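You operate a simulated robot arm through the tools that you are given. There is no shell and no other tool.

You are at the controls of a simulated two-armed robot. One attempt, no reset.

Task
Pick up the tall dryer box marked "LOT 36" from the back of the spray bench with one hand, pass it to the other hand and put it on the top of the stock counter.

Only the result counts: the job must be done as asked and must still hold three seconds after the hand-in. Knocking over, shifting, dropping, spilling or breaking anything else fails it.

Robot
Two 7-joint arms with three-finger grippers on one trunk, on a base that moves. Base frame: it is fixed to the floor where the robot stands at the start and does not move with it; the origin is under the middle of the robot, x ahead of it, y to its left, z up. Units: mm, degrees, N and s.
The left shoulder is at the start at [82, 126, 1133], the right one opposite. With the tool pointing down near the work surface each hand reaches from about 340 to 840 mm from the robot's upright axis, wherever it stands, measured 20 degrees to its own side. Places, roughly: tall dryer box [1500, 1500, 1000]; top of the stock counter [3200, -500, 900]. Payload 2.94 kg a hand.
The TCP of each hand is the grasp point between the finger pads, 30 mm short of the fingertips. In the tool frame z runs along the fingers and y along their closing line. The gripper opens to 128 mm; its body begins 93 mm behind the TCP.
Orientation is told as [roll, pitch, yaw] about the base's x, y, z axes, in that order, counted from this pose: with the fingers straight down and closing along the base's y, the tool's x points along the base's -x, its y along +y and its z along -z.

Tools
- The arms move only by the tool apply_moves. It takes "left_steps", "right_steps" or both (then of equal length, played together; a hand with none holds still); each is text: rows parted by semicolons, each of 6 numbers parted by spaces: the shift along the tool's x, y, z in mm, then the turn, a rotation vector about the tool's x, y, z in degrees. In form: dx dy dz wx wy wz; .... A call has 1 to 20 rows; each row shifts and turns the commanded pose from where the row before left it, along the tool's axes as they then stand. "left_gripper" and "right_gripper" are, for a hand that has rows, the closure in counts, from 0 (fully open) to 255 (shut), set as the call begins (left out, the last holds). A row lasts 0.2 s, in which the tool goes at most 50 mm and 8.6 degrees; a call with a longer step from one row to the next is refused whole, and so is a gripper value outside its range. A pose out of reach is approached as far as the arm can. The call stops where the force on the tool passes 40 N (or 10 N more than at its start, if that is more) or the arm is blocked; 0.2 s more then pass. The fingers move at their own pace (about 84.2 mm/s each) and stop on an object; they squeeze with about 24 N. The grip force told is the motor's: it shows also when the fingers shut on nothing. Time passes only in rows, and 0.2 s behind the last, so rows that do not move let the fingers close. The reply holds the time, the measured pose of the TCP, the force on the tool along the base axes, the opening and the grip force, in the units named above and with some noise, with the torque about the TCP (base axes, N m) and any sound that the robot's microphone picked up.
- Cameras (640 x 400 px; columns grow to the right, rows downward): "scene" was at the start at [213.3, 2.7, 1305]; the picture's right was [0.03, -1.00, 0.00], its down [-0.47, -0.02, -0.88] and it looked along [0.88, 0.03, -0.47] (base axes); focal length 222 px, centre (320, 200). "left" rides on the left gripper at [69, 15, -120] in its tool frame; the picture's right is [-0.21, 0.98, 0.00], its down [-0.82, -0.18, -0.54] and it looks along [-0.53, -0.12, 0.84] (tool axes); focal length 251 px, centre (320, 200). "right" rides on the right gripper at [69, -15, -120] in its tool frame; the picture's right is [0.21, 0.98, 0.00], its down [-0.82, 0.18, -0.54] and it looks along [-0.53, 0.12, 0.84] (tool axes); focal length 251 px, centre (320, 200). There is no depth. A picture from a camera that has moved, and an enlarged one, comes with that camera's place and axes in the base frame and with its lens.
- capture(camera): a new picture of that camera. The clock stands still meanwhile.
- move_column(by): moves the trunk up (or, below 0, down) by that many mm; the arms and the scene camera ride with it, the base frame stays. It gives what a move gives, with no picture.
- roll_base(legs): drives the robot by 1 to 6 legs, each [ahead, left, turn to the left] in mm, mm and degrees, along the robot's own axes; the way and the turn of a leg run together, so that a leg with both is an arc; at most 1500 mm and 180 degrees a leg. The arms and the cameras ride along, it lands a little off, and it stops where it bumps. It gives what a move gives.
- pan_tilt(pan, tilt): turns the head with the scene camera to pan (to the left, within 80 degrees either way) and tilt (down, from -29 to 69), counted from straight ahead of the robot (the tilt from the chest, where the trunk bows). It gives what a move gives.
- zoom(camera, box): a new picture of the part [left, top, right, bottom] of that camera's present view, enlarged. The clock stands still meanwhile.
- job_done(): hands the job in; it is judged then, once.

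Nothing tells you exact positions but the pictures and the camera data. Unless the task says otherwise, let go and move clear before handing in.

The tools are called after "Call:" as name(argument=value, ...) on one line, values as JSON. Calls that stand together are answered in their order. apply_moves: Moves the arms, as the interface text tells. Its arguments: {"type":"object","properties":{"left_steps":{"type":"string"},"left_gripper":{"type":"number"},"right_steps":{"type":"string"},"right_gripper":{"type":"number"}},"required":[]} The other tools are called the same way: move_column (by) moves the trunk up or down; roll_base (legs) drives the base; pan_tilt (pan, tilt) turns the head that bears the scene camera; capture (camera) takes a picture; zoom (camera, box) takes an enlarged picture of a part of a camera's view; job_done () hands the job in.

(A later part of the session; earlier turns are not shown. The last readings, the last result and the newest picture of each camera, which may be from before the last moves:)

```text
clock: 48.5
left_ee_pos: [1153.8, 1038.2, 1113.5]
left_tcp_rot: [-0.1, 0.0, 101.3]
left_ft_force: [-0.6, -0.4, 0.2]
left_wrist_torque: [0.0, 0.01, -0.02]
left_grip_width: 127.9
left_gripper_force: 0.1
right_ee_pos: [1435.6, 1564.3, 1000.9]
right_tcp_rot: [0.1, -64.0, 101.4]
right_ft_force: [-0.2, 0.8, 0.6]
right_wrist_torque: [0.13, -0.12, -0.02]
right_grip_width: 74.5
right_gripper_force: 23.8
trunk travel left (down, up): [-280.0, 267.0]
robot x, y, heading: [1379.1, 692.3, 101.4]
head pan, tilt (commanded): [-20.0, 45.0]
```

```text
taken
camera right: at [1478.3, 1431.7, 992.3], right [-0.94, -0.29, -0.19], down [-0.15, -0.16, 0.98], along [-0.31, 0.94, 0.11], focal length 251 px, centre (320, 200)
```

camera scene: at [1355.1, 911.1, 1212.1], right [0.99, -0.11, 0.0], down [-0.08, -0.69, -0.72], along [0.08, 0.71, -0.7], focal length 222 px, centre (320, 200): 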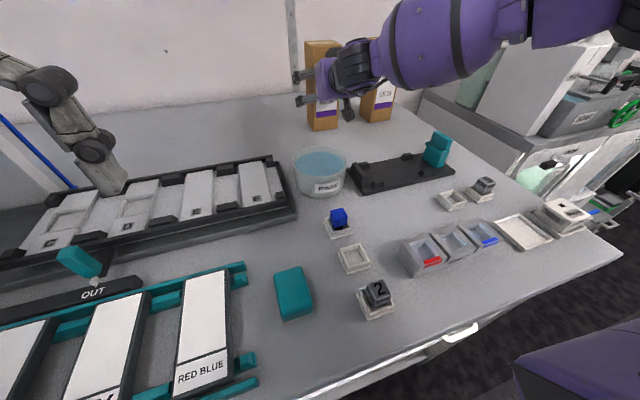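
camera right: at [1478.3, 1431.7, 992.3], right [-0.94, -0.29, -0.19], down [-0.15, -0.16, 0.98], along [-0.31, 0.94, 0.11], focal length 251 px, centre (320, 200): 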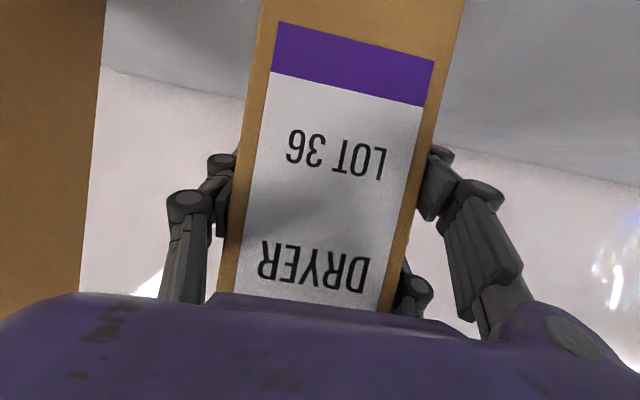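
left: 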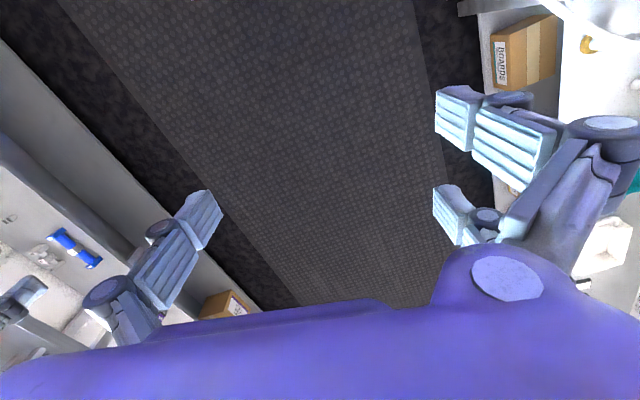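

The grip holds at 74.5 mm with 24 N. I'll lift gently straight up and check the load.

Call:
apply_moves(right_steps="-9 0 -4.4 0 0 0; -18 0 -8.8 0 0 0; -27 0 -13.2 0 0 0; 0 0 0 0 0 0", right_gripper=255)

Call:
capture(camera="scene")

Call:
capture(camera="right")

```text
clock: 49.5
left_ee_pos: [1152.3, 1039.3, 1114.2]
left_tcp_rot: [0.0, 0.1, 101.4]
left_ft_force: [-1.1, 1.0, 0.1]
left_wrist_torque: [-0.01, -0.01, -0.02]
left_grip_width: 127.9
left_gripper_force: 0.1
right_ee_pos: [1435.4, 1565.1, 1060.3]
right_tcp_rot: [-0.1, -63.9, 101.3]
right_ft_force: [0.5, -0.1, -3.1]
right_wrist_torque: [0.03, 0.0, 0.01]
right_grip_width: 74.7
right_gripper_force: 23.3
trunk travel left (down, up): [-280.0, 267.0]
robot x, y, heading: [1372.3, 691.2, 101.2]
head pan, tilt (commanded): [-20.0, 45.0]
```

```text
taken
camera scene: at [1357.8, 909.7, 1210.9], right [0.99, -0.15, 0.0], down [-0.11, -0.7, -0.71], along [0.11, 0.7, -0.71], focal length 222 px, centre (320, 200)
```

scene: 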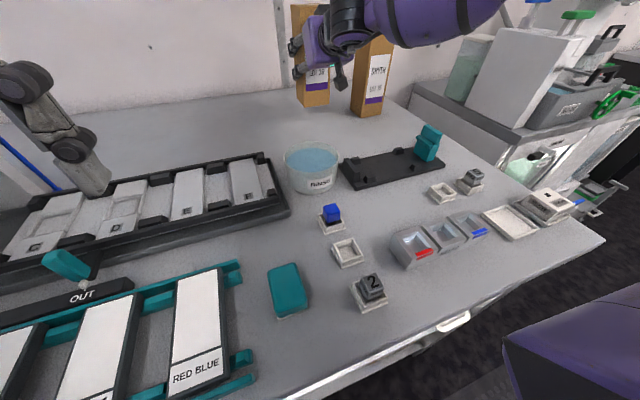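

```text
taken
camera right: at [1478.4, 1431.9, 1051.6], right [-0.94, -0.29, -0.19], down [-0.15, -0.16, 0.98], along [-0.31, 0.94, 0.1], focal length 251 px, centre (320, 200)
```

right: 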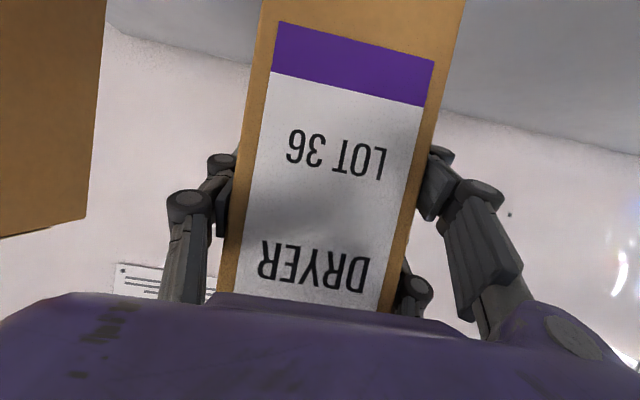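

The box is lifted, about 0.3 kg, and the grip is steady. I'll raise it well clear of the bench items, then back the base straight out into the aisle.

Call:
apply_moves(right_steps="-35.9 0 -17.6 0 0 0; -35.9 0 -17.6 0 0 0; -18 0 -8.8 0 0 0", right_gripper=255)

Call:
roll_base(legs=[[-600, 0, 0]])

Call:
pan_tilt(pan=0, tilt=10)

Call:
capture(camera="scene")

Call:
capture(camera="right")

Call:
capture(camera="left")

```text
clock: 50.3
left_ee_pos: [1152.4, 1037.8, 1113.4]
left_tcp_rot: [0.0, 0.0, 101.4]
left_ft_force: [0.4, 0.6, -0.5]
left_wrist_torque: [0.0, 0.02, 0.0]
left_grip_width: 127.7
left_gripper_force: 0.0
right_ee_pos: [1436.8, 1563.9, 1161.0]
right_tcp_rot: [0.0, -63.9, 101.3]
right_ft_force: [0.2, -0.3, -3.4]
right_wrist_torque: [-0.02, 0.02, -0.02]
right_grip_width: 75.0
right_gripper_force: 24.1
trunk travel left (down, up): [-280.0, 267.0]
robot x, y, heading: [1375.2, 688.7, 101.4]
head pan, tilt (commanded): [-20.0, 45.0]
```

```text
clock: 53.7
left_ee_pos: [1272.7, 448.3, 1113.7]
left_tcp_rot: [0.0, 0.0, 101.4]
left_ft_force: [0.2, 0.0, -0.5]
left_wrist_torque: [0.03, 0.02, -0.03]
left_grip_width: 127.8
left_gripper_force: 0.0
right_ee_pos: [1556.0, 973.1, 1160.8]
right_tcp_rot: [0.1, -64.0, 101.3]
right_ft_force: [0.5, -0.4, -3.0]
right_wrist_torque: [0.05, -0.01, -0.02]
right_grip_width: 74.9
right_gripper_force: 24.5
trunk travel left (down, up): [-280.0, 267.0]
robot x, y, heading: [1494.5, 99.5, 101.4]
head pan, tilt (commanded): [-20.0, 45.0]
```

```text
clock: 54.7
left_ee_pos: [1272.7, 448.5, 1115.2]
left_tcp_rot: [-0.1, 0.0, 101.4]
left_ft_force: [-0.2, 0.5, 0.2]
left_wrist_torque: [-0.03, 0.0, 0.0]
left_grip_width: 127.9
left_gripper_force: 0.1
right_ee_pos: [1556.7, 973.2, 1160.6]
right_tcp_rot: [0.1, -64.1, 101.2]
right_ft_force: [0.1, 0.4, -2.7]
right_wrist_torque: [0.02, -0.01, 0.02]
right_grip_width: 74.5
right_gripper_force: 23.7
trunk travel left (down, up): [-280.0, 267.0]
robot x, y, heading: [1493.8, 100.1, 101.2]
head pan, tilt (commanded): [0.0, 10.0]
```

```text
taken
camera scene: at [1446.9, 329.1, 1265.9], right [0.98, 0.2, 0.0], down [0.03, -0.17, -0.98], along [-0.19, 0.97, -0.17], focal length 222 px, centre (320, 200)
```

scene: 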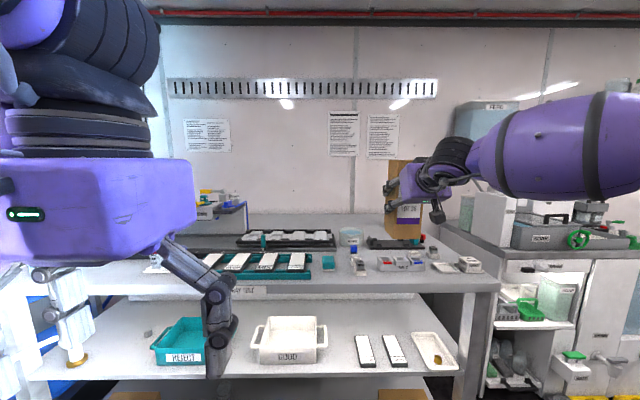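

```text
taken
camera right: at [1599.3, 840.6, 1151.1], right [-0.94, -0.29, -0.19], down [-0.15, -0.16, 0.98], along [-0.31, 0.95, 0.11], focal length 251 px, centre (320, 200)
```

right: 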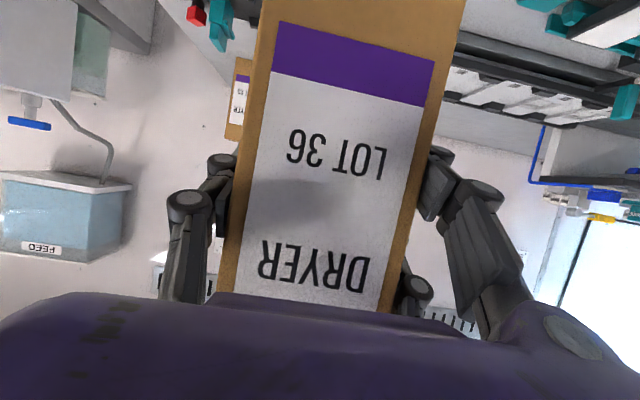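

```text
taken
camera left: at [1270.2, 377.1, 1233.4], right [-1.0, 0.02, 0.0], down [0.01, 0.84, 0.54], along [0.01, 0.54, -0.84], focal length 251 px, centre (320, 200)
```

left: 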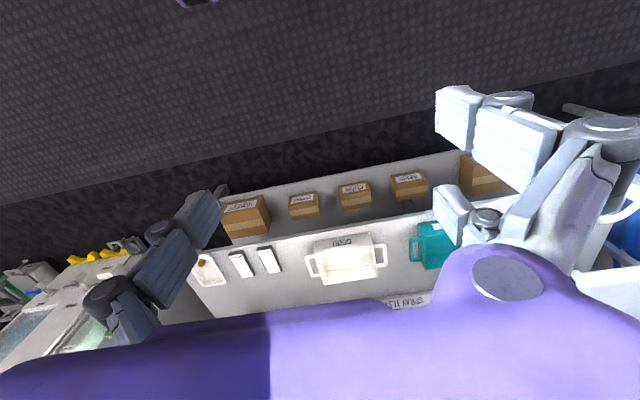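

The box is held out over the aisle edge. I'll back off a little more, raise the trunk, move the left hand up and out of the way, and bring the box in front of my chest for the hand-over.

Call:
roll_base(legs=[[-150, 0, 0]])

Call:
move_column(by=100)

Call:
apply_moves(left_steps="0 40 0 0 0 0; 0 40 0 0 0 0; 0 30 -20 0 0 0; 0 0 -40 0 0 0", left_gripper=0)

Call:
apply_moves(right_steps="13.8 25.9 -28.2 0 0 0; 13.8 25.9 -28.2 0 0 0; 13.8 25.9 -28.2 0 0 0; 13.8 25.9 -28.2 0 0 0", right_gripper=255)

Call:
pan_tilt(pan=0, tilt=30)

Call:
capture(camera="scene")

```text
clock: 56.1
left_ee_pos: [1300.7, 301.6, 1113.9]
left_tcp_rot: [0.0, 0.0, 101.4]
left_ft_force: [-0.8, -0.8, 0.4]
left_wrist_torque: [0.02, 0.05, -0.02]
left_grip_width: 128.1
left_gripper_force: 0.1
right_ee_pos: [1585.1, 826.5, 1159.8]
right_tcp_rot: [0.1, -64.1, 101.3]
right_ft_force: [0.2, -0.9, -2.9]
right_wrist_torque: [-0.02, -0.01, -0.01]
right_grip_width: 74.4
right_gripper_force: 23.7
trunk travel left (down, up): [-280.0, 267.0]
robot x, y, heading: [1523.3, -48.0, 101.7]
head pan, tilt (commanded): [0.0, 10.0]
```

```text
clock: 57.4
left_ee_pos: [1301.0, 301.9, 1214.4]
left_tcp_rot: [0.1, 0.2, 101.4]
left_ft_force: [-0.2, 0.5, 0.4]
left_wrist_torque: [0.02, -0.01, -0.05]
left_grip_width: 128.1
left_gripper_force: 0.0
right_ee_pos: [1586.4, 829.0, 1258.9]
right_tcp_rot: [-0.1, -63.8, 101.4]
right_ft_force: [0.6, -0.2, -3.3]
right_wrist_torque: [0.02, -0.02, 0.0]
right_grip_width: 74.7
right_gripper_force: 24.0
trunk travel left (down, up): [-380.0, 167.0]
robot x, y, heading: [1524.5, -45.3, 101.2]
head pan, tilt (commanded): [0.0, 10.0]
```

```text
clock: 58.4
left_ee_pos: [1192.2, 284.4, 1272.5]
left_tcp_rot: [-0.2, 0.2, 101.4]
left_ft_force: [0.8, -1.7, 6.1]
left_wrist_torque: [0.29, 0.2, 0.03]
left_grip_width: 128.1
left_gripper_force: 0.3
right_ee_pos: [1585.5, 828.8, 1256.2]
right_tcp_rot: [0.0, -63.6, 101.5]
right_ft_force: [-1.8, 0.8, -3.8]
right_wrist_torque: [0.03, -0.03, -0.05]
right_grip_width: 74.6
right_gripper_force: 23.6
trunk travel left (down, up): [-380.0, 167.0]
robot x, y, heading: [1523.8, -44.7, 101.4]
head pan, tilt (commanded): [0.0, 10.0]
```

```text
clock: 59.4
left_ee_pos: [1192.5, 279.0, 1273.0]
left_tcp_rot: [-0.2, 0.0, 101.4]
left_ft_force: [0.4, 0.1, 0.2]
left_wrist_torque: [0.03, -0.01, 0.02]
left_grip_width: 128.0
left_gripper_force: 0.0
right_ee_pos: [1509.0, 683.2, 1261.6]
right_tcp_rot: [0.0, -64.0, 101.4]
right_ft_force: [-0.4, -0.3, -3.3]
right_wrist_torque: [0.05, -0.05, -0.01]
right_grip_width: 74.7
right_gripper_force: 24.1
trunk travel left (down, up): [-380.0, 167.0]
robot x, y, heading: [1520.7, -44.6, 101.4]
head pan, tilt (commanded): [0.0, 10.0]
```

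```text
clock: 60.3
left_ee_pos: [1194.1, 280.3, 1272.7]
left_tcp_rot: [-0.2, -0.1, 101.4]
left_ft_force: [-0.5, 0.6, 0.2]
left_wrist_torque: [0.05, 0.0, 0.01]
left_grip_width: 128.1
left_gripper_force: 0.1
right_ee_pos: [1509.1, 686.2, 1260.0]
right_tcp_rot: [0.1, -63.9, 101.3]
right_ft_force: [-1.1, 0.0, -2.9]
right_wrist_torque: [0.03, -0.02, 0.0]
right_grip_width: 74.9
right_gripper_force: 24.2
trunk travel left (down, up): [-380.0, 167.0]
robot x, y, heading: [1524.5, -43.5, 101.6]
head pan, tilt (commanded): [0.0, 30.0]
```

```text
taken
camera scene: at [1481.5, 156.8, 1332.3], right [0.98, 0.2, 0.0], down [0.1, -0.49, -0.87], along [-0.17, 0.85, -0.5], focal length 222 px, centre (320, 200)
```

scene: 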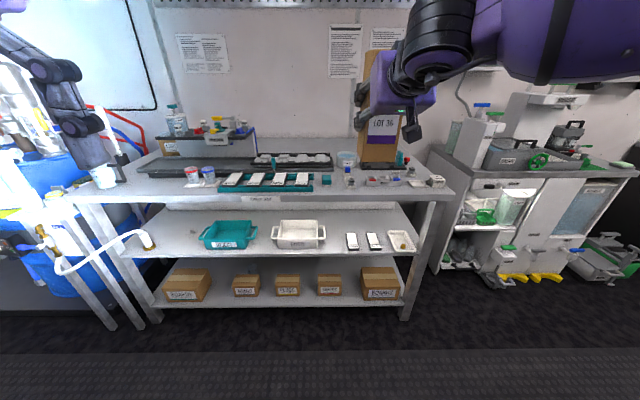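

The box is held securely. I'll lower it to about chest height first, then bring it in to the centre.

Call:
apply_moves(right_steps="35.9 0 17.6 0 0 0; 35.9 0 17.6 0 0 0; 35.9 0 17.6 0 0 0; 35.9 0 17.6 0 0 0; 35.9 0 17.6 0 0 0; 13.8 25.9 -28.2 0 0 0; 13.8 25.9 -28.2 0 0 0; 13.8 25.9 -28.2 0 0 0; 13.8 25.9 -28.2 0 0 0", right_gripper=255)

Call:
capture(camera="scene")

```text
clock: 62.3
left_ee_pos: [1194.7, 279.1, 1274.5]
left_tcp_rot: [-0.2, -0.2, 101.4]
left_ft_force: [0.1, -0.1, 0.8]
left_wrist_torque: [0.02, 0.0, -0.01]
left_grip_width: 128.0
left_gripper_force: 0.1
right_ee_pos: [1488.8, 567.2, 1077.5]
right_tcp_rot: [0.1, -64.1, 101.3]
right_ft_force: [-0.4, -0.6, -2.5]
right_wrist_torque: [0.08, -0.01, 0.02]
right_grip_width: 74.8
right_gripper_force: 23.9
right hand out of reach, approached as far as the arm can: row 7, 8, 9
trunk travel left (down, up): [-380.0, 167.0]
robot x, y, heading: [1528.7, -47.4, 101.3]
head pan, tilt (commanded): [0.0, 30.0]
```

```text
taken
camera scene: at [1482.0, 155.1, 1332.6], right [0.98, 0.2, 0.0], down [0.1, -0.49, -0.87], along [-0.17, 0.85, -0.5], focal length 222 px, centre (320, 200)
```

scene: 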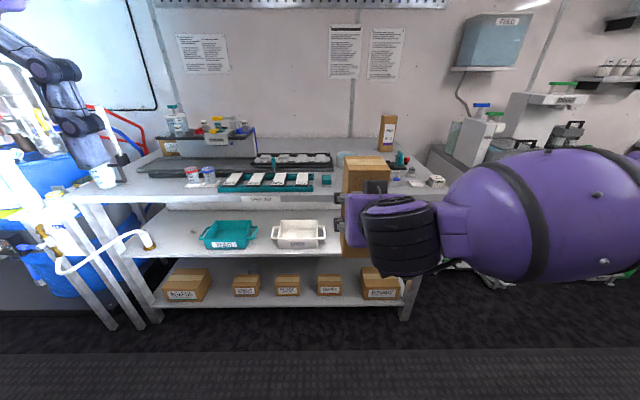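

The right arm can't come further in at this angle. I'll yaw the held box a little to the left, which suits the right wrist, and see if it can then come nearer to the middle.

Call:
apply_moves(right_steps="0 0 0 -7.18 0 -3.52; 0 0 0 -7.18 0 -3.52; 0 0 0 -7.18 0 -3.52; 0 0 0 -7.18 0 -3.52", right_gripper=255)

```text
clock: 63.3
left_ee_pos: [1195.1, 280.1, 1273.7]
left_tcp_rot: [-0.3, -0.1, 101.3]
left_ft_force: [0.5, -0.6, 0.1]
left_wrist_torque: [-0.01, 0.01, 0.0]
left_grip_width: 128.1
left_gripper_force: 0.1
right_ee_pos: [1489.2, 568.1, 1077.2]
right_tcp_rot: [0.0, -63.9, 133.6]
right_ft_force: [0.8, 0.3, -3.2]
right_wrist_torque: [0.01, 0.01, 0.0]
right_grip_width: 74.8
right_gripper_force: 23.9
trunk travel left (down, up): [-380.0, 167.0]
robot x, y, heading: [1523.6, -44.3, 101.4]
head pan, tilt (commanded): [0.0, 30.0]
```

Call:
apply_moves(right_steps="13.9 30.4 1.8 0 0 0; 13.9 30.4 1.8 0 0 0; 13.9 30.4 1.8 0 0 0", right_gripper=255)

Call:
capture(camera="scene")

```text
clock: 64.1
left_ee_pos: [1193.4, 280.3, 1272.7]
left_tcp_rot: [-0.2, 0.0, 101.4]
left_ft_force: [0.6, 0.6, 0.4]
left_wrist_torque: [-0.04, -0.05, 0.0]
left_grip_width: 128.2
left_gripper_force: 0.0
right_ee_pos: [1432.6, 497.1, 1036.3]
right_tcp_rot: [0.0, -64.0, 133.4]
right_ft_force: [-1.0, 0.0, -2.2]
right_wrist_torque: [-0.01, -0.05, -0.03]
right_grip_width: 74.6
right_gripper_force: 24.2
trunk travel left (down, up): [-380.0, 167.0]
robot x, y, heading: [1524.5, -48.1, 101.4]
head pan, tilt (commanded): [0.0, 30.0]
```

```text
taken
camera scene: at [1481.2, 157.2, 1332.2], right [0.98, 0.2, 0.0], down [0.1, -0.49, -0.87], along [-0.17, 0.85, -0.5], focal length 222 px, centre (320, 200)
```

scene: 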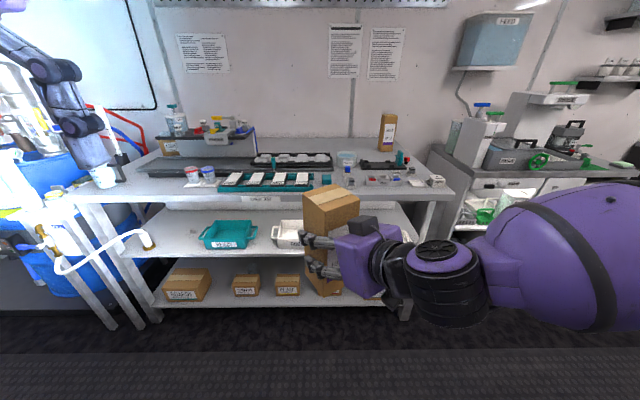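

The box now sits about 550 mm ahead, nearly centred, top at z≈1147, yawed 32° to the left. I'll bring the left hand over with its fingers down and the same yaw, staying above the box, then look.

Call:
apply_moves(left_steps="0 0 0 0 0 -8; 0 0 0 0 0 -8; 0 0 0 0 0 -8; 0 0 0 0 0 -8; -0.5 -40 8 0 0 0; -0.5 -40 8 0 0 0; -0.5 -40 8 0 0 0; -0.5 -40 8 0 0 0; -0.5 -40 8 0 0 0", left_gripper=0)

Call:
capture(camera="scene")

Call:
capture(camera="left")

```text
clock: 66.1
left_ee_pos: [1338.7, 420.9, 1233.9]
left_tcp_rot: [0.0, 0.1, 133.5]
left_ft_force: [0.8, 0.1, 0.6]
left_wrist_torque: [-0.05, 0.01, -0.04]
left_grip_width: 128.1
left_gripper_force: 0.1
right_ee_pos: [1434.1, 496.4, 1035.8]
right_tcp_rot: [0.1, -63.9, 133.3]
right_ft_force: [0.9, 0.4, -3.5]
right_wrist_torque: [-0.02, 0.02, -0.01]
right_grip_width: 74.6
right_gripper_force: 23.9
trunk travel left (down, up): [-380.0, 167.0]
robot x, y, heading: [1522.1, -46.0, 101.1]
head pan, tilt (commanded): [0.0, 30.0]
```

```text
taken
camera scene: at [1482.6, 157.9, 1332.1], right [0.98, 0.2, 0.0], down [0.1, -0.49, -0.87], along [-0.17, 0.85, -0.5], focal length 222 px, centre (320, 200)
```

scene: 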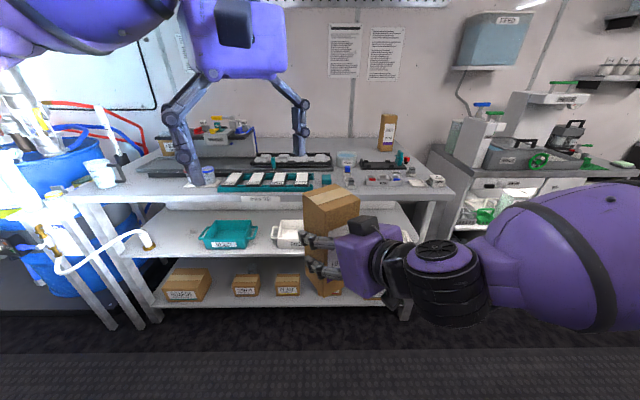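

```text
taken
camera left: at [1375.1, 360.5, 1353.5], right [-0.86, -0.52, 0.0], down [-0.43, 0.72, 0.54], along [-0.28, 0.46, -0.84], focal length 251 px, centre (320, 200)
```

left: 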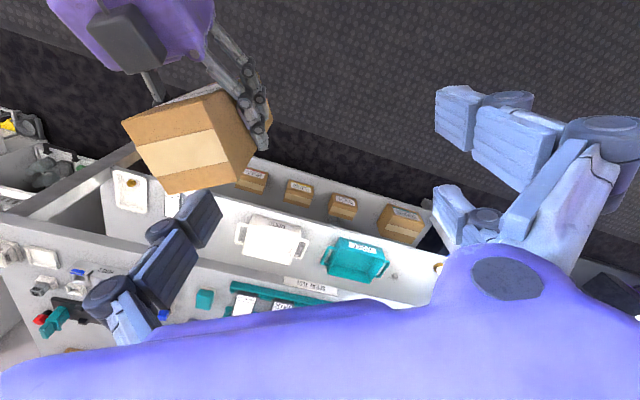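

I can see the box top from the left wrist camera. I'll enlarge it to align precisely.

Call:
zoom(camera="left", box=[80, 50, 320, 220])

```text
2.35 times, centred on (200, 135) of left
camera zoom: at [1375.1, 360.5, 1353.5], right [-0.86, -0.52, 0.0], down [-0.43, 0.72, 0.54], along [-0.28, 0.46, -0.84], focal length 592 px, centre (602, 353)
```

zoom: 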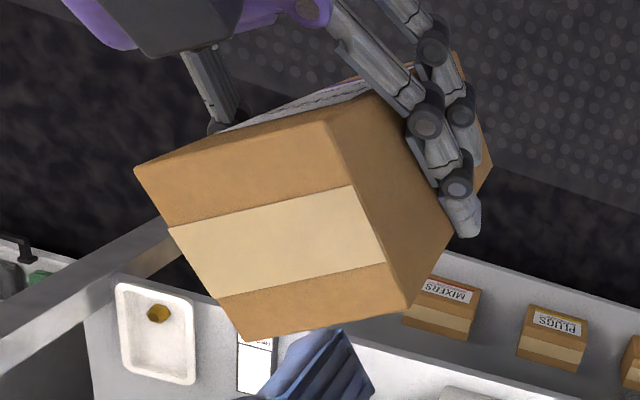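

The yaw matches, and the box centre is 123 mm to the right of the left hand and 10 mm nearer the right palm, which is the offset I want. I'll slide over the box with the fingertips still about 30 mm above it.

Call:
apply_moves(left_steps="0 -40.9 9 0 0 0; 0 -40.9 9 0 0 0; 0 -40.9 9 0 0 0; 0 0 0 0 0 0", left_gripper=0)

Call:
capture(camera="left")

Call:
capture(camera="scene")

```text
clock: 67.1
left_ee_pos: [1425.3, 501.7, 1207.1]
left_tcp_rot: [-0.1, 0.0, 133.4]
left_ft_force: [-0.3, 0.4, -0.2]
left_wrist_torque: [0.0, -0.05, -0.03]
left_grip_width: 127.7
left_gripper_force: 0.1
right_ee_pos: [1432.6, 496.8, 1037.6]
right_tcp_rot: [-0.2, -64.0, 133.5]
right_ft_force: [-1.3, 0.7, -3.3]
right_wrist_torque: [-0.01, -0.01, 0.0]
right_grip_width: 74.7
right_gripper_force: 23.5
trunk travel left (down, up): [-380.0, 167.0]
robot x, y, heading: [1527.6, -44.5, 101.5]
head pan, tilt (commanded): [0.0, 30.0]
```

```text
taken
camera left: at [1461.3, 441.8, 1325.9], right [-0.86, -0.52, 0.0], down [-0.43, 0.72, 0.54], along [-0.28, 0.46, -0.84], focal length 251 px, centre (320, 200)
```

left: 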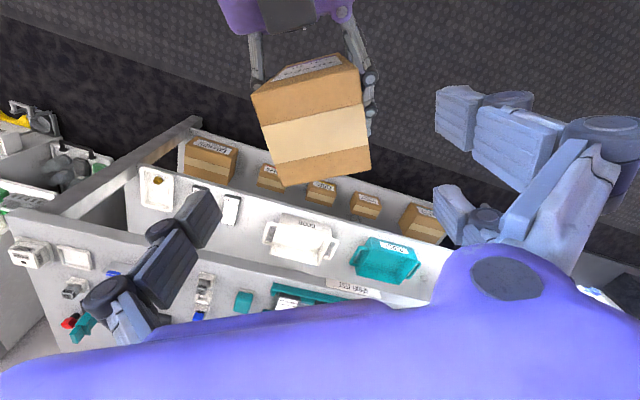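

```text
taken
camera scene: at [1480.7, 156.1, 1332.3], right [0.98, 0.2, 0.0], down [0.1, -0.49, -0.87], along [-0.17, 0.85, -0.5], focal length 222 px, centre (320, 200)
```

scene: 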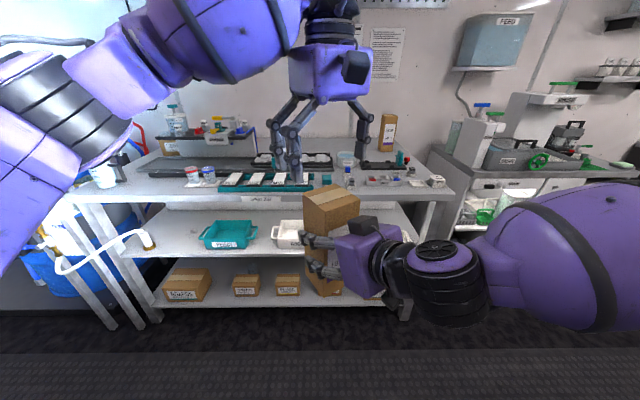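

Call:
zoom(camera="left", box=[220, 30, 420, 200])

```text
2.35 times, centred on (320, 115) of left
camera zoom: at [1461.3, 441.8, 1325.9], right [-0.86, -0.52, 0.0], down [-0.43, 0.72, 0.54], along [-0.28, 0.46, -0.84], focal length 592 px, centre (320, 400)
```

zoom: 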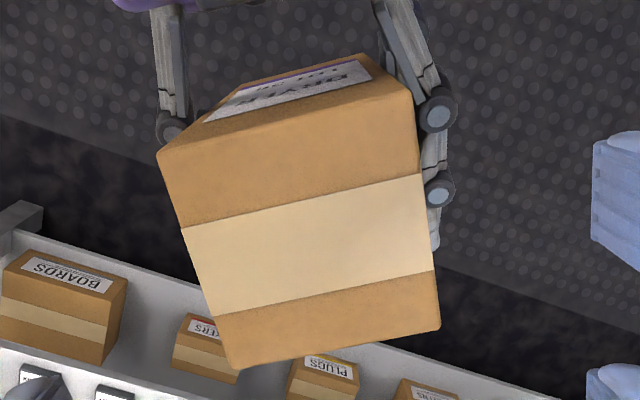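

Aligned within 2 mm, box top z≈1143–1145. I'll lower the open left fingers over the upper box, stopping above the right hand's fingers.

Call:
apply_moves(left_steps="0 -0.6 27 0 0 0; 0 -0.6 27 0 0 0; 0 -0.6 26 0 0 0; 0 0 0 0 0 0", left_gripper=0)

Call:
capture(camera="left")

Call:
capture(camera="scene")

```text
clock: 68.1
left_ee_pos: [1428.0, 504.4, 1126.4]
left_tcp_rot: [-0.1, 0.0, 133.5]
left_ft_force: [0.4, -0.4, 0.3]
left_wrist_torque: [0.01, -0.01, 0.02]
left_grip_width: 128.2
left_gripper_force: 0.0
right_ee_pos: [1432.9, 494.7, 1036.9]
right_tcp_rot: [-0.1, -64.0, 133.4]
right_ft_force: [-0.8, -0.8, -3.3]
right_wrist_torque: [-0.02, -0.04, 0.04]
right_grip_width: 74.7
right_gripper_force: 24.2
trunk travel left (down, up): [-380.0, 167.0]
robot x, y, heading: [1526.0, -48.7, 101.3]
head pan, tilt (commanded): [0.0, 30.0]
```

```text
taken
camera left: at [1463.5, 444.2, 1246.0], right [-0.86, -0.51, 0.0], down [-0.43, 0.72, 0.54], along [-0.28, 0.46, -0.84], focal length 251 px, centre (320, 200)
```

left: 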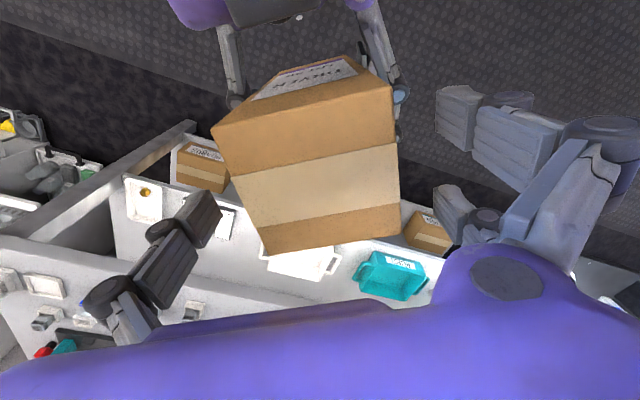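

```text
taken
camera scene: at [1481.5, 156.3, 1332.3], right [0.98, 0.2, 0.0], down [0.1, -0.49, -0.87], along [-0.17, 0.85, -0.5], focal length 222 px, centre (320, 200)
```

scene: 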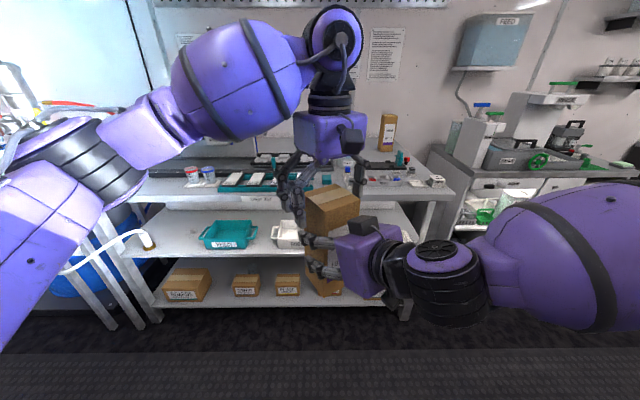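

The left fingers straddle the top of the box, centred, with about 47 mm of overlap. Closing the left gripper while the right keeps holding.

Call:
apply_moves(left_steps="0 0 0 0 0 0; 0 0 0 0 0 0; 0 0 0 0 0 0; 0 0 0 0 0 0; 0 0 0 0 0 0", left_gripper=255)

Call:
capture(camera="left")

Call:
zoom(camera="scene", box=[240, 90, 440, 310])

Call:
capture(camera="right")

```text
clock: 69.3
left_ee_pos: [1426.5, 503.7, 1128.3]
left_tcp_rot: [0.0, 0.1, 133.4]
left_ft_force: [-6.0, -6.7, 3.2]
left_wrist_torque: [-0.43, 0.55, 0.39]
left_grip_width: 74.6
left_gripper_force: 24.0
right_ee_pos: [1433.4, 497.2, 1037.6]
right_tcp_rot: [-0.1, -63.9, 133.2]
right_ft_force: [6.2, 6.9, -5.5]
right_wrist_torque: [-0.23, -0.03, -0.49]
right_grip_width: 74.8
right_gripper_force: 23.9
trunk travel left (down, up): [-380.0, 167.0]
robot x, y, heading: [1525.8, -40.5, 101.7]
head pan, tilt (commanded): [0.0, 30.0]
```

```text
taken
camera left: at [1462.9, 444.5, 1246.0], right [-0.86, -0.52, 0.0], down [-0.43, 0.72, 0.54], along [-0.28, 0.46, -0.84], focal length 251 px, centre (320, 200)
```

left: 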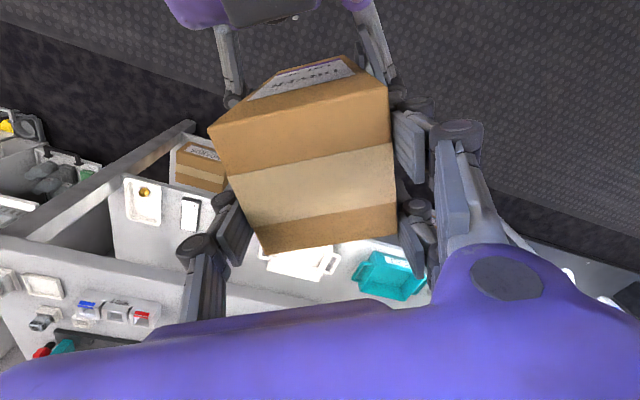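

```text
1.82 times, centred on (340, 200) of scene
camera zoom: at [1481.5, 156.6, 1332.3], right [0.98, 0.2, 0.0], down [0.1, -0.49, -0.87], along [-0.17, 0.85, -0.5], focal length 404 px, centre (284, 200)
```

zoom: 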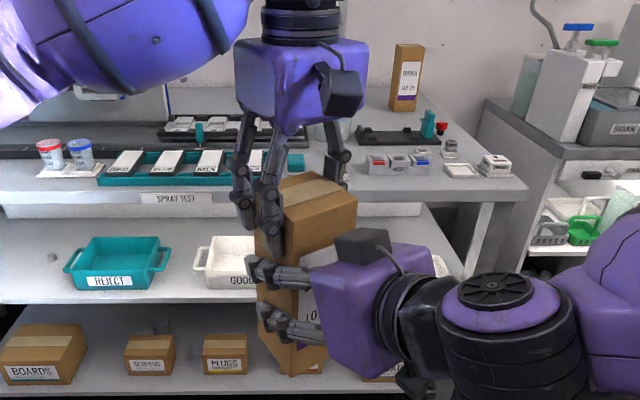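

```text
taken
camera right: at [1539.5, 406.5, 1027.5], right [-0.65, -0.74, -0.19], down [-0.05, -0.21, 0.98], along [-0.76, 0.64, 0.1], focal length 251 px, centre (320, 200)
```

right: 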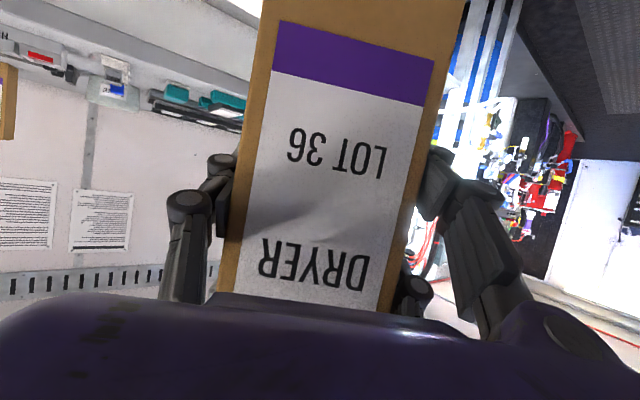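

Both hands hold the box at 24 N each. I'll open the right hand now and check that the left keeps it.

Call:
apply_moves(right_steps="0 0 0 0 0 0; 0 0 0 0 0 0; 0 0 0 0 0 0; 0 0 0 0 0 0", right_gripper=0)

Call:
zoom(camera="scene", box=[240, 90, 440, 310])

Call:
capture(camera="right")

```text
clock: 70.3
left_ee_pos: [1427.9, 504.0, 1127.2]
left_tcp_rot: [0.0, 0.0, 133.4]
left_ft_force: [0.2, -0.2, -0.5]
left_wrist_torque: [0.01, 0.03, 0.02]
left_grip_width: 74.9
left_gripper_force: 23.8
right_ee_pos: [1432.7, 495.6, 1036.6]
right_tcp_rot: [-0.1, -64.0, 133.4]
right_ft_force: [-0.8, 0.2, 0.4]
right_wrist_torque: [0.0, -0.01, 0.0]
right_grip_width: 128.2
right_gripper_force: 0.0
trunk travel left (down, up): [-380.0, 167.0]
robot x, y, heading: [1524.0, -43.6, 101.2]
head pan, tilt (commanded): [0.0, 30.0]
```

```text
1.82 times, centred on (340, 200) of scene
camera zoom: at [1481.5, 156.6, 1332.3], right [0.98, 0.2, 0.0], down [0.1, -0.49, -0.87], along [-0.17, 0.85, -0.5], focal length 404 px, centre (284, 200)
```

zoom: 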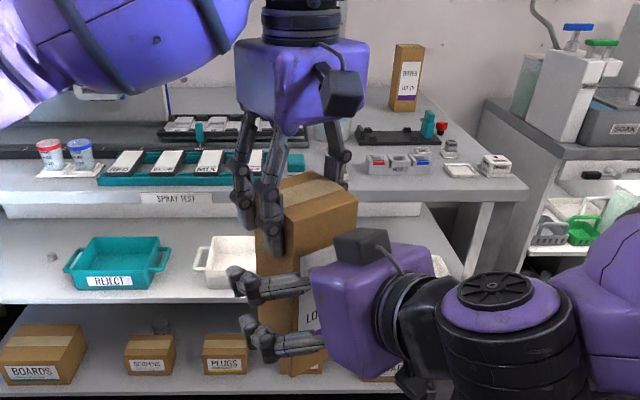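

```text
taken
camera right: at [1539.0, 406.0, 1027.8], right [-0.64, -0.74, -0.19], down [-0.05, -0.22, 0.98], along [-0.76, 0.64, 0.11], focal length 251 px, centre (320, 200)
```

right: 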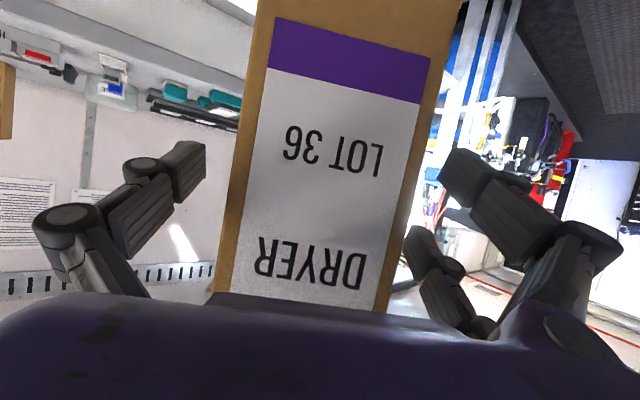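

The right hand is fully open and the box stays in the left hand. I'll back the right hand out horizontally in small steps and watch the left-hand load.

Call:
apply_moves(right_steps="6 0 -11 0 0 0; 0 0 0 0 0 0", right_gripper=0)

```text
clock: 70.9
left_ee_pos: [1425.6, 505.1, 1125.9]
left_tcp_rot: [-0.1, 0.0, 133.4]
left_ft_force: [-0.5, 0.5, -1.1]
left_wrist_torque: [0.0, -0.01, 0.01]
left_grip_width: 74.7
left_gripper_force: 23.8
right_ee_pos: [1439.8, 485.8, 1037.4]
right_tcp_rot: [0.0, -63.9, 133.5]
right_ft_force: [0.0, -0.7, 0.5]
right_wrist_torque: [-0.01, 0.03, 0.01]
right_grip_width: 128.0
right_gripper_force: 0.0
trunk travel left (down, up): [-380.0, 167.0]
robot x, y, heading: [1524.0, -44.9, 101.4]
head pan, tilt (commanded): [0.0, 30.0]
```

Call:
apply_moves(right_steps="17.6 0 -35.9 0 0 0; 17.6 0 -35.9 0 0 0; 17.6 0 -35.9 0 0 0", right_gripper=0)

Call:
capture(camera="scene")

Call:
capture(camera="right")

```text
clock: 71.7
left_ee_pos: [1430.2, 504.9, 1127.9]
left_tcp_rot: [-0.5, 0.0, 133.4]
left_ft_force: [16.1, 8.3, 2.5]
left_wrist_torque: [0.15, -0.98, 0.93]
left_grip_width: 75.4
left_gripper_force: 24.1
right_ee_pos: [1494.1, 478.8, 1041.2]
right_tcp_rot: [0.3, -63.6, 133.7]
right_ft_force: [-16.0, -9.0, -5.9]
right_wrist_torque: [0.53, -0.7, 0.05]
right_grip_width: 128.1
right_gripper_force: 0.1
right hand out of reach, approached as far as the arm can: row 1, 2, 3
trunk travel left (down, up): [-380.0, 167.0]
robot x, y, heading: [1525.2, -47.8, 101.2]
head pan, tilt (commanded): [0.0, 30.0]
```

```text
taken
camera scene: at [1482.7, 155.8, 1332.4], right [0.98, 0.2, 0.0], down [0.1, -0.49, -0.87], along [-0.17, 0.85, -0.5], focal length 222 px, centre (320, 200)
```

scene: 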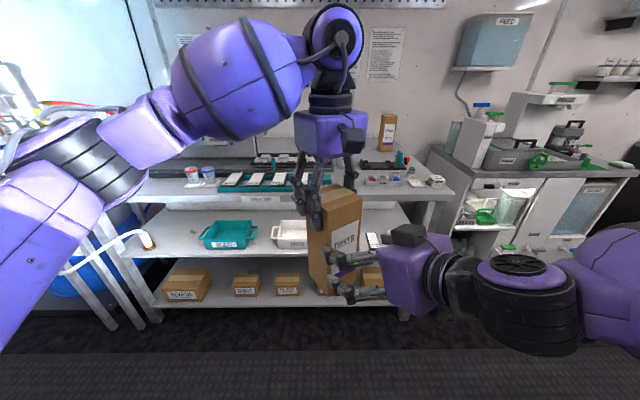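

```text
taken
camera right: at [1602.7, 389.2, 1032.0], right [-0.64, -0.75, -0.19], down [-0.05, -0.21, 0.98], along [-0.77, 0.63, 0.1], focal length 251 px, centre (320, 200)
```

right: 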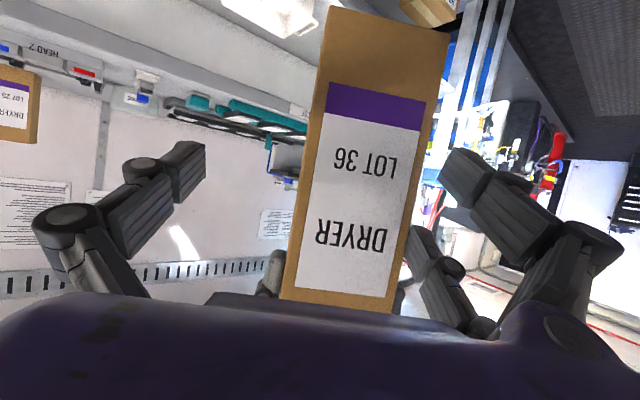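

The right arm couldn't retract straight back; it drifted sideways and its fingers are now pressing on the box at about 18 N. I'll reverse that move to relieve the contact, then move the box out with the left hand instead.

Call:
apply_moves(right_steps="-4.4 17 9 0 0 0; -10.7 17.5 30.4 0 0 0; 0 0 0 0 0 0", right_gripper=0)

Call:
capture(camera="left")

Call:
capture(camera="right")

Call:
zoom(camera="scene", box=[240, 90, 440, 310])

```text
clock: 72.5
left_ee_pos: [1427.9, 504.7, 1127.5]
left_tcp_rot: [0.1, 0.1, 133.4]
left_ft_force: [0.6, -0.1, -0.4]
left_wrist_torque: [0.0, 0.06, -0.01]
left_grip_width: 74.7
left_gripper_force: 24.0
right_ee_pos: [1443.4, 489.7, 1038.7]
right_tcp_rot: [0.0, -64.0, 133.2]
right_ft_force: [0.1, -0.7, -0.6]
right_wrist_torque: [0.02, 0.01, 0.01]
right_grip_width: 127.9
right_gripper_force: 0.1
trunk travel left (down, up): [-380.0, 167.0]
robot x, y, heading: [1526.9, -45.8, 101.4]
head pan, tilt (commanded): [0.0, 30.0]
```

```text
taken
camera left: at [1464.3, 444.0, 1246.1], right [-0.86, -0.51, 0.0], down [-0.43, 0.72, 0.54], along [-0.28, 0.46, -0.84], focal length 251 px, centre (320, 200)
```

left: 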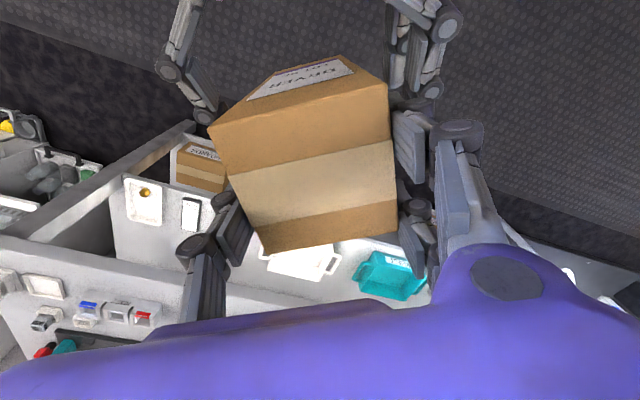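

```text
taken
camera right: at [1550.1, 399.3, 1029.0], right [-0.65, -0.74, -0.19], down [-0.04, -0.22, 0.98], along [-0.76, 0.64, 0.11], focal length 251 px, centre (320, 200)
```

right: 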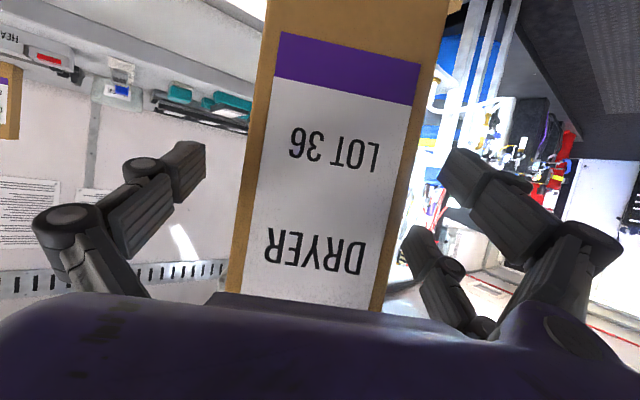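

```text
1.82 times, centred on (340, 200) of scene
camera zoom: at [1482.6, 156.0, 1332.4], right [0.98, 0.2, 0.0], down [0.1, -0.49, -0.87], along [-0.17, 0.85, -0.5], focal length 404 px, centre (284, 200)
```

zoom: 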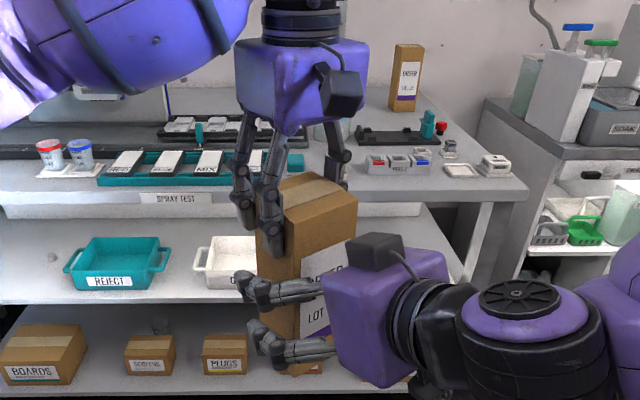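

Contact is relieved and the box sits unchanged in the left grip. I'll move the box straight away from the right palm with the left hand, in short checked steps.

Call:
apply_moves(left_steps="-20 0 0 0 0 0; -20 0 0 0 0 0; 0 0 0 0 0 0", left_gripper=255)

```text
clock: 73.3
left_ee_pos: [1399.7, 533.3, 1127.3]
left_tcp_rot: [-0.1, -0.1, 133.4]
left_ft_force: [0.2, -0.1, 0.8]
left_wrist_torque: [0.0, 0.05, -0.01]
left_grip_width: 75.1
left_gripper_force: 23.8
right_ee_pos: [1441.7, 489.6, 1038.6]
right_tcp_rot: [0.0, -64.0, 133.5]
right_ft_force: [0.6, 0.4, -0.4]
right_wrist_torque: [-0.01, 0.02, 0.0]
right_grip_width: 128.0
right_gripper_force: 0.1
trunk travel left (down, up): [-380.0, 167.0]
robot x, y, heading: [1520.6, -49.3, 101.6]
head pan, tilt (commanded): [0.0, 30.0]
```

Call:
apply_moves(left_steps="-20 0 0 0 0 0; -20 0 0 0 0 0; -25 0 0 0 0 0; 0 0 0 0 0 0", left_gripper=255)

Call:
capture(camera="left")

Call:
capture(camera="right")

Call:
capture(camera="scene")

```text
clock: 74.3
left_ee_pos: [1356.0, 580.9, 1126.4]
left_tcp_rot: [0.0, 0.0, 133.4]
left_ft_force: [0.6, -0.5, 0.5]
left_wrist_torque: [0.02, 0.03, 0.02]
left_grip_width: 74.8
left_gripper_force: 23.7
right_ee_pos: [1443.5, 489.9, 1037.2]
right_tcp_rot: [0.0, -64.0, 133.3]
right_ft_force: [0.1, -0.5, 0.9]
right_wrist_torque: [-0.01, 0.04, -0.01]
right_grip_width: 128.2
right_gripper_force: 0.0
trunk travel left (down, up): [-380.0, 167.0]
robot x, y, heading: [1522.5, -46.0, 101.4]
head pan, tilt (commanded): [0.0, 30.0]
```

```text
taken
camera left: at [1391.5, 520.7, 1247.1], right [-0.86, -0.52, 0.0], down [-0.43, 0.72, 0.54], along [-0.28, 0.46, -0.84], focal length 251 px, centre (320, 200)
```

left: 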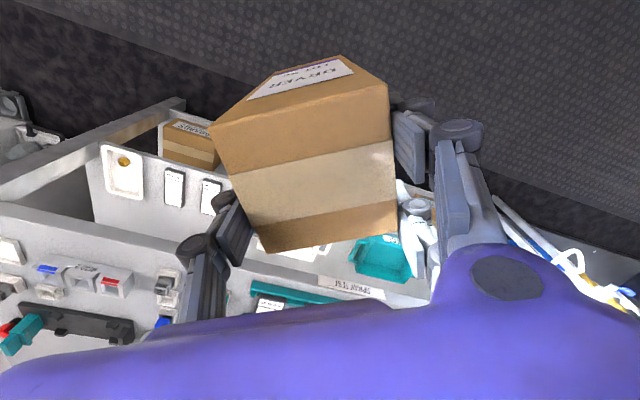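

```text
taken
camera right: at [1549.4, 399.2, 1028.9], right [-0.65, -0.74, -0.19], down [-0.05, -0.22, 0.98], along [-0.76, 0.64, 0.11], focal length 251 px, centre (320, 200)
```

right: 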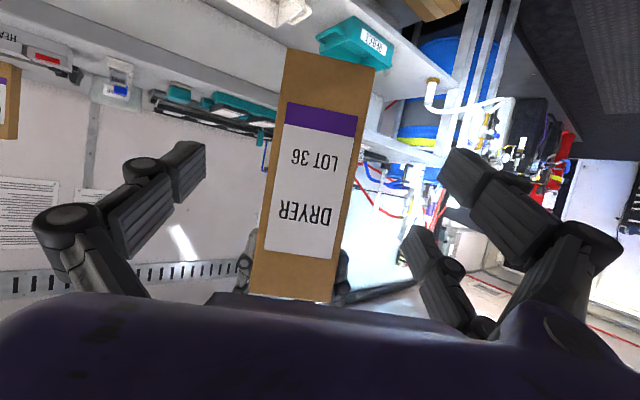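

```text
taken
camera scene: at [1481.7, 156.4, 1332.3], right [0.98, 0.2, 0.0], down [0.1, -0.49, -0.87], along [-0.17, 0.85, -0.5], focal length 222 px, centre (320, 200)
```

scene: 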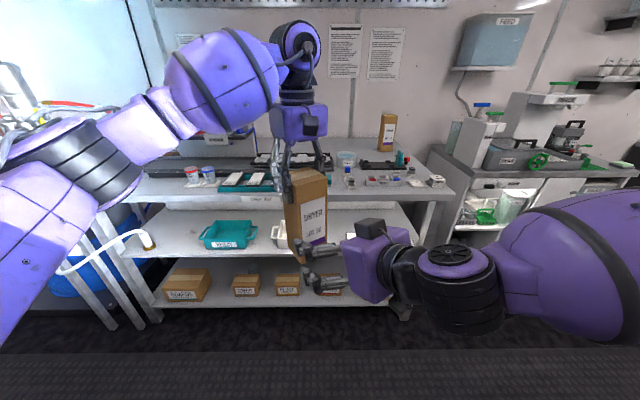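

The hand-over is complete: the left hand alone holds the box and the right fingers are 50 mm clear of it. I'll move the right hand away to its own side and return it to a compact fingers-down pose.

Call:
apply_moves(right_steps="0 -40 0 0 0 0; 0 -40 0 0 0 0; 0 -40 0 0 0 0; 0 -40 0 0 0 0; 0 0 0 7.18 0 3.52; 0 0 0 7.18 0 3.52; 0 0 0 7.18 0 3.52; 0 0 0 7.18 0 3.52; 0 0 0 0 8 0; 0 0 0 0 8 0; 0 0 0 0 8 0; 0 0 0 0 8 0; 0 0 0 0 8 0; 0 0 0 0 8 0; 0 0 0 0 8 0; 0 0 0 0 8 0", right_gripper=0)

Call:
capture(camera="scene")

```text
clock: 77.7
left_ee_pos: [1356.5, 580.7, 1128.1]
left_tcp_rot: [0.0, 0.1, 133.4]
left_ft_force: [-0.2, 0.0, 0.2]
left_wrist_torque: [0.02, 0.03, -0.01]
left_grip_width: 74.8
left_gripper_force: 24.0
right_ee_pos: [1585.3, 611.1, 1047.6]
right_tcp_rot: [0.2, -3.9, 101.4]
right_ft_force: [0.3, -0.3, -0.5]
right_wrist_torque: [0.03, 0.02, -0.01]
right_grip_width: 127.9
right_gripper_force: 0.1
right hand out of reach, approached as far as the arm can: row 16
trunk travel left (down, up): [-380.0, 167.0]
robot x, y, heading: [1523.7, -49.5, 101.1]
head pan, tilt (commanded): [0.0, 30.0]
```

```text
taken
camera scene: at [1482.0, 156.0, 1332.4], right [0.98, 0.2, 0.0], down [0.1, -0.49, -0.87], along [-0.17, 0.85, -0.5], focal length 222 px, centre (320, 200)
```

scene: 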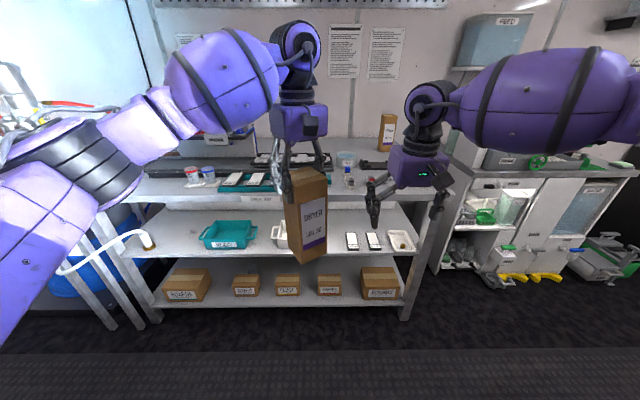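

The left hand alone holds the box. I'll retract both arms to compact carrying poses before driving to the counter.

Call:
apply_moves(left_steps="25.7 30.4 0 0 0 0; 25.7 30.4 0 0 0 0; 25.7 30.4 0 0 0 0; 25.7 30.4 0 0 0 0; 25.7 30.4 0 0 0 0; 0 0 0 0 0 8; 0 0 0 0 0 8; 0 0 0 0 0 8; 0 0 0 0 0 8", right_steps="40 -12 -20 0 0 0; 40 -12 -20 0 0 0; 40 -12 -20 0 0 0; 40 -12 -20 0 0 0; 35 -12 -20 0 0 0; 0 0 0 0 0 0; 0 0 0 0 0 0; 0 0 0 0 0 0; 0 0 0 0 0 0", left_gripper=255, right_gripper=0)

Call:
pan_tilt(pan=-60, tilt=15)

Call:
capture(camera="scene")

```text
clock: 79.7
left_ee_pos: [1332.0, 382.5, 1127.6]
left_tcp_rot: [0.0, 0.0, 101.3]
left_ft_force: [-1.0, 0.2, -0.2]
left_wrist_torque: [0.03, 0.02, -0.01]
left_grip_width: 74.7
left_gripper_force: 24.2
right_ee_pos: [1684.1, 424.8, 1133.5]
right_tcp_rot: [0.0, -4.0, 101.5]
right_ft_force: [-0.3, 0.1, 0.6]
right_wrist_torque: [-0.01, -0.03, -0.01]
right_grip_width: 128.0
right_gripper_force: 0.1
trunk travel left (down, up): [-380.0, 167.0]
robot x, y, heading: [1523.4, -48.6, 101.5]
head pan, tilt (commanded): [0.0, 30.0]
```

```text
clock: 81.0
left_ee_pos: [1331.7, 383.4, 1127.1]
left_tcp_rot: [-0.1, 0.0, 101.5]
left_ft_force: [0.3, 1.1, -0.3]
left_wrist_torque: [0.04, -0.02, 0.03]
left_grip_width: 75.0
left_gripper_force: 23.7
right_ee_pos: [1683.0, 424.8, 1133.4]
right_tcp_rot: [0.0, -4.0, 101.4]
right_ft_force: [-0.2, -0.7, 0.0]
right_wrist_torque: [0.03, 0.01, 0.04]
right_grip_width: 128.1
right_gripper_force: 0.0
trunk travel left (down, up): [-380.0, 167.0]
robot x, y, heading: [1524.2, -46.9, 101.4]
head pan, tilt (commanded): [-60.0, 15.0]
```

```text
taken
camera scene: at [1569.3, 129.8, 1356.5], right [0.66, -0.75, 0.0], down [-0.19, -0.17, -0.97], along [0.72, 0.64, -0.26], focal length 222 px, centre (320, 200)
```

scene: 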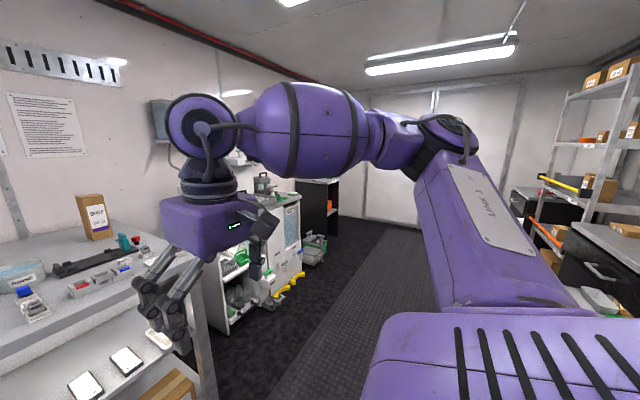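

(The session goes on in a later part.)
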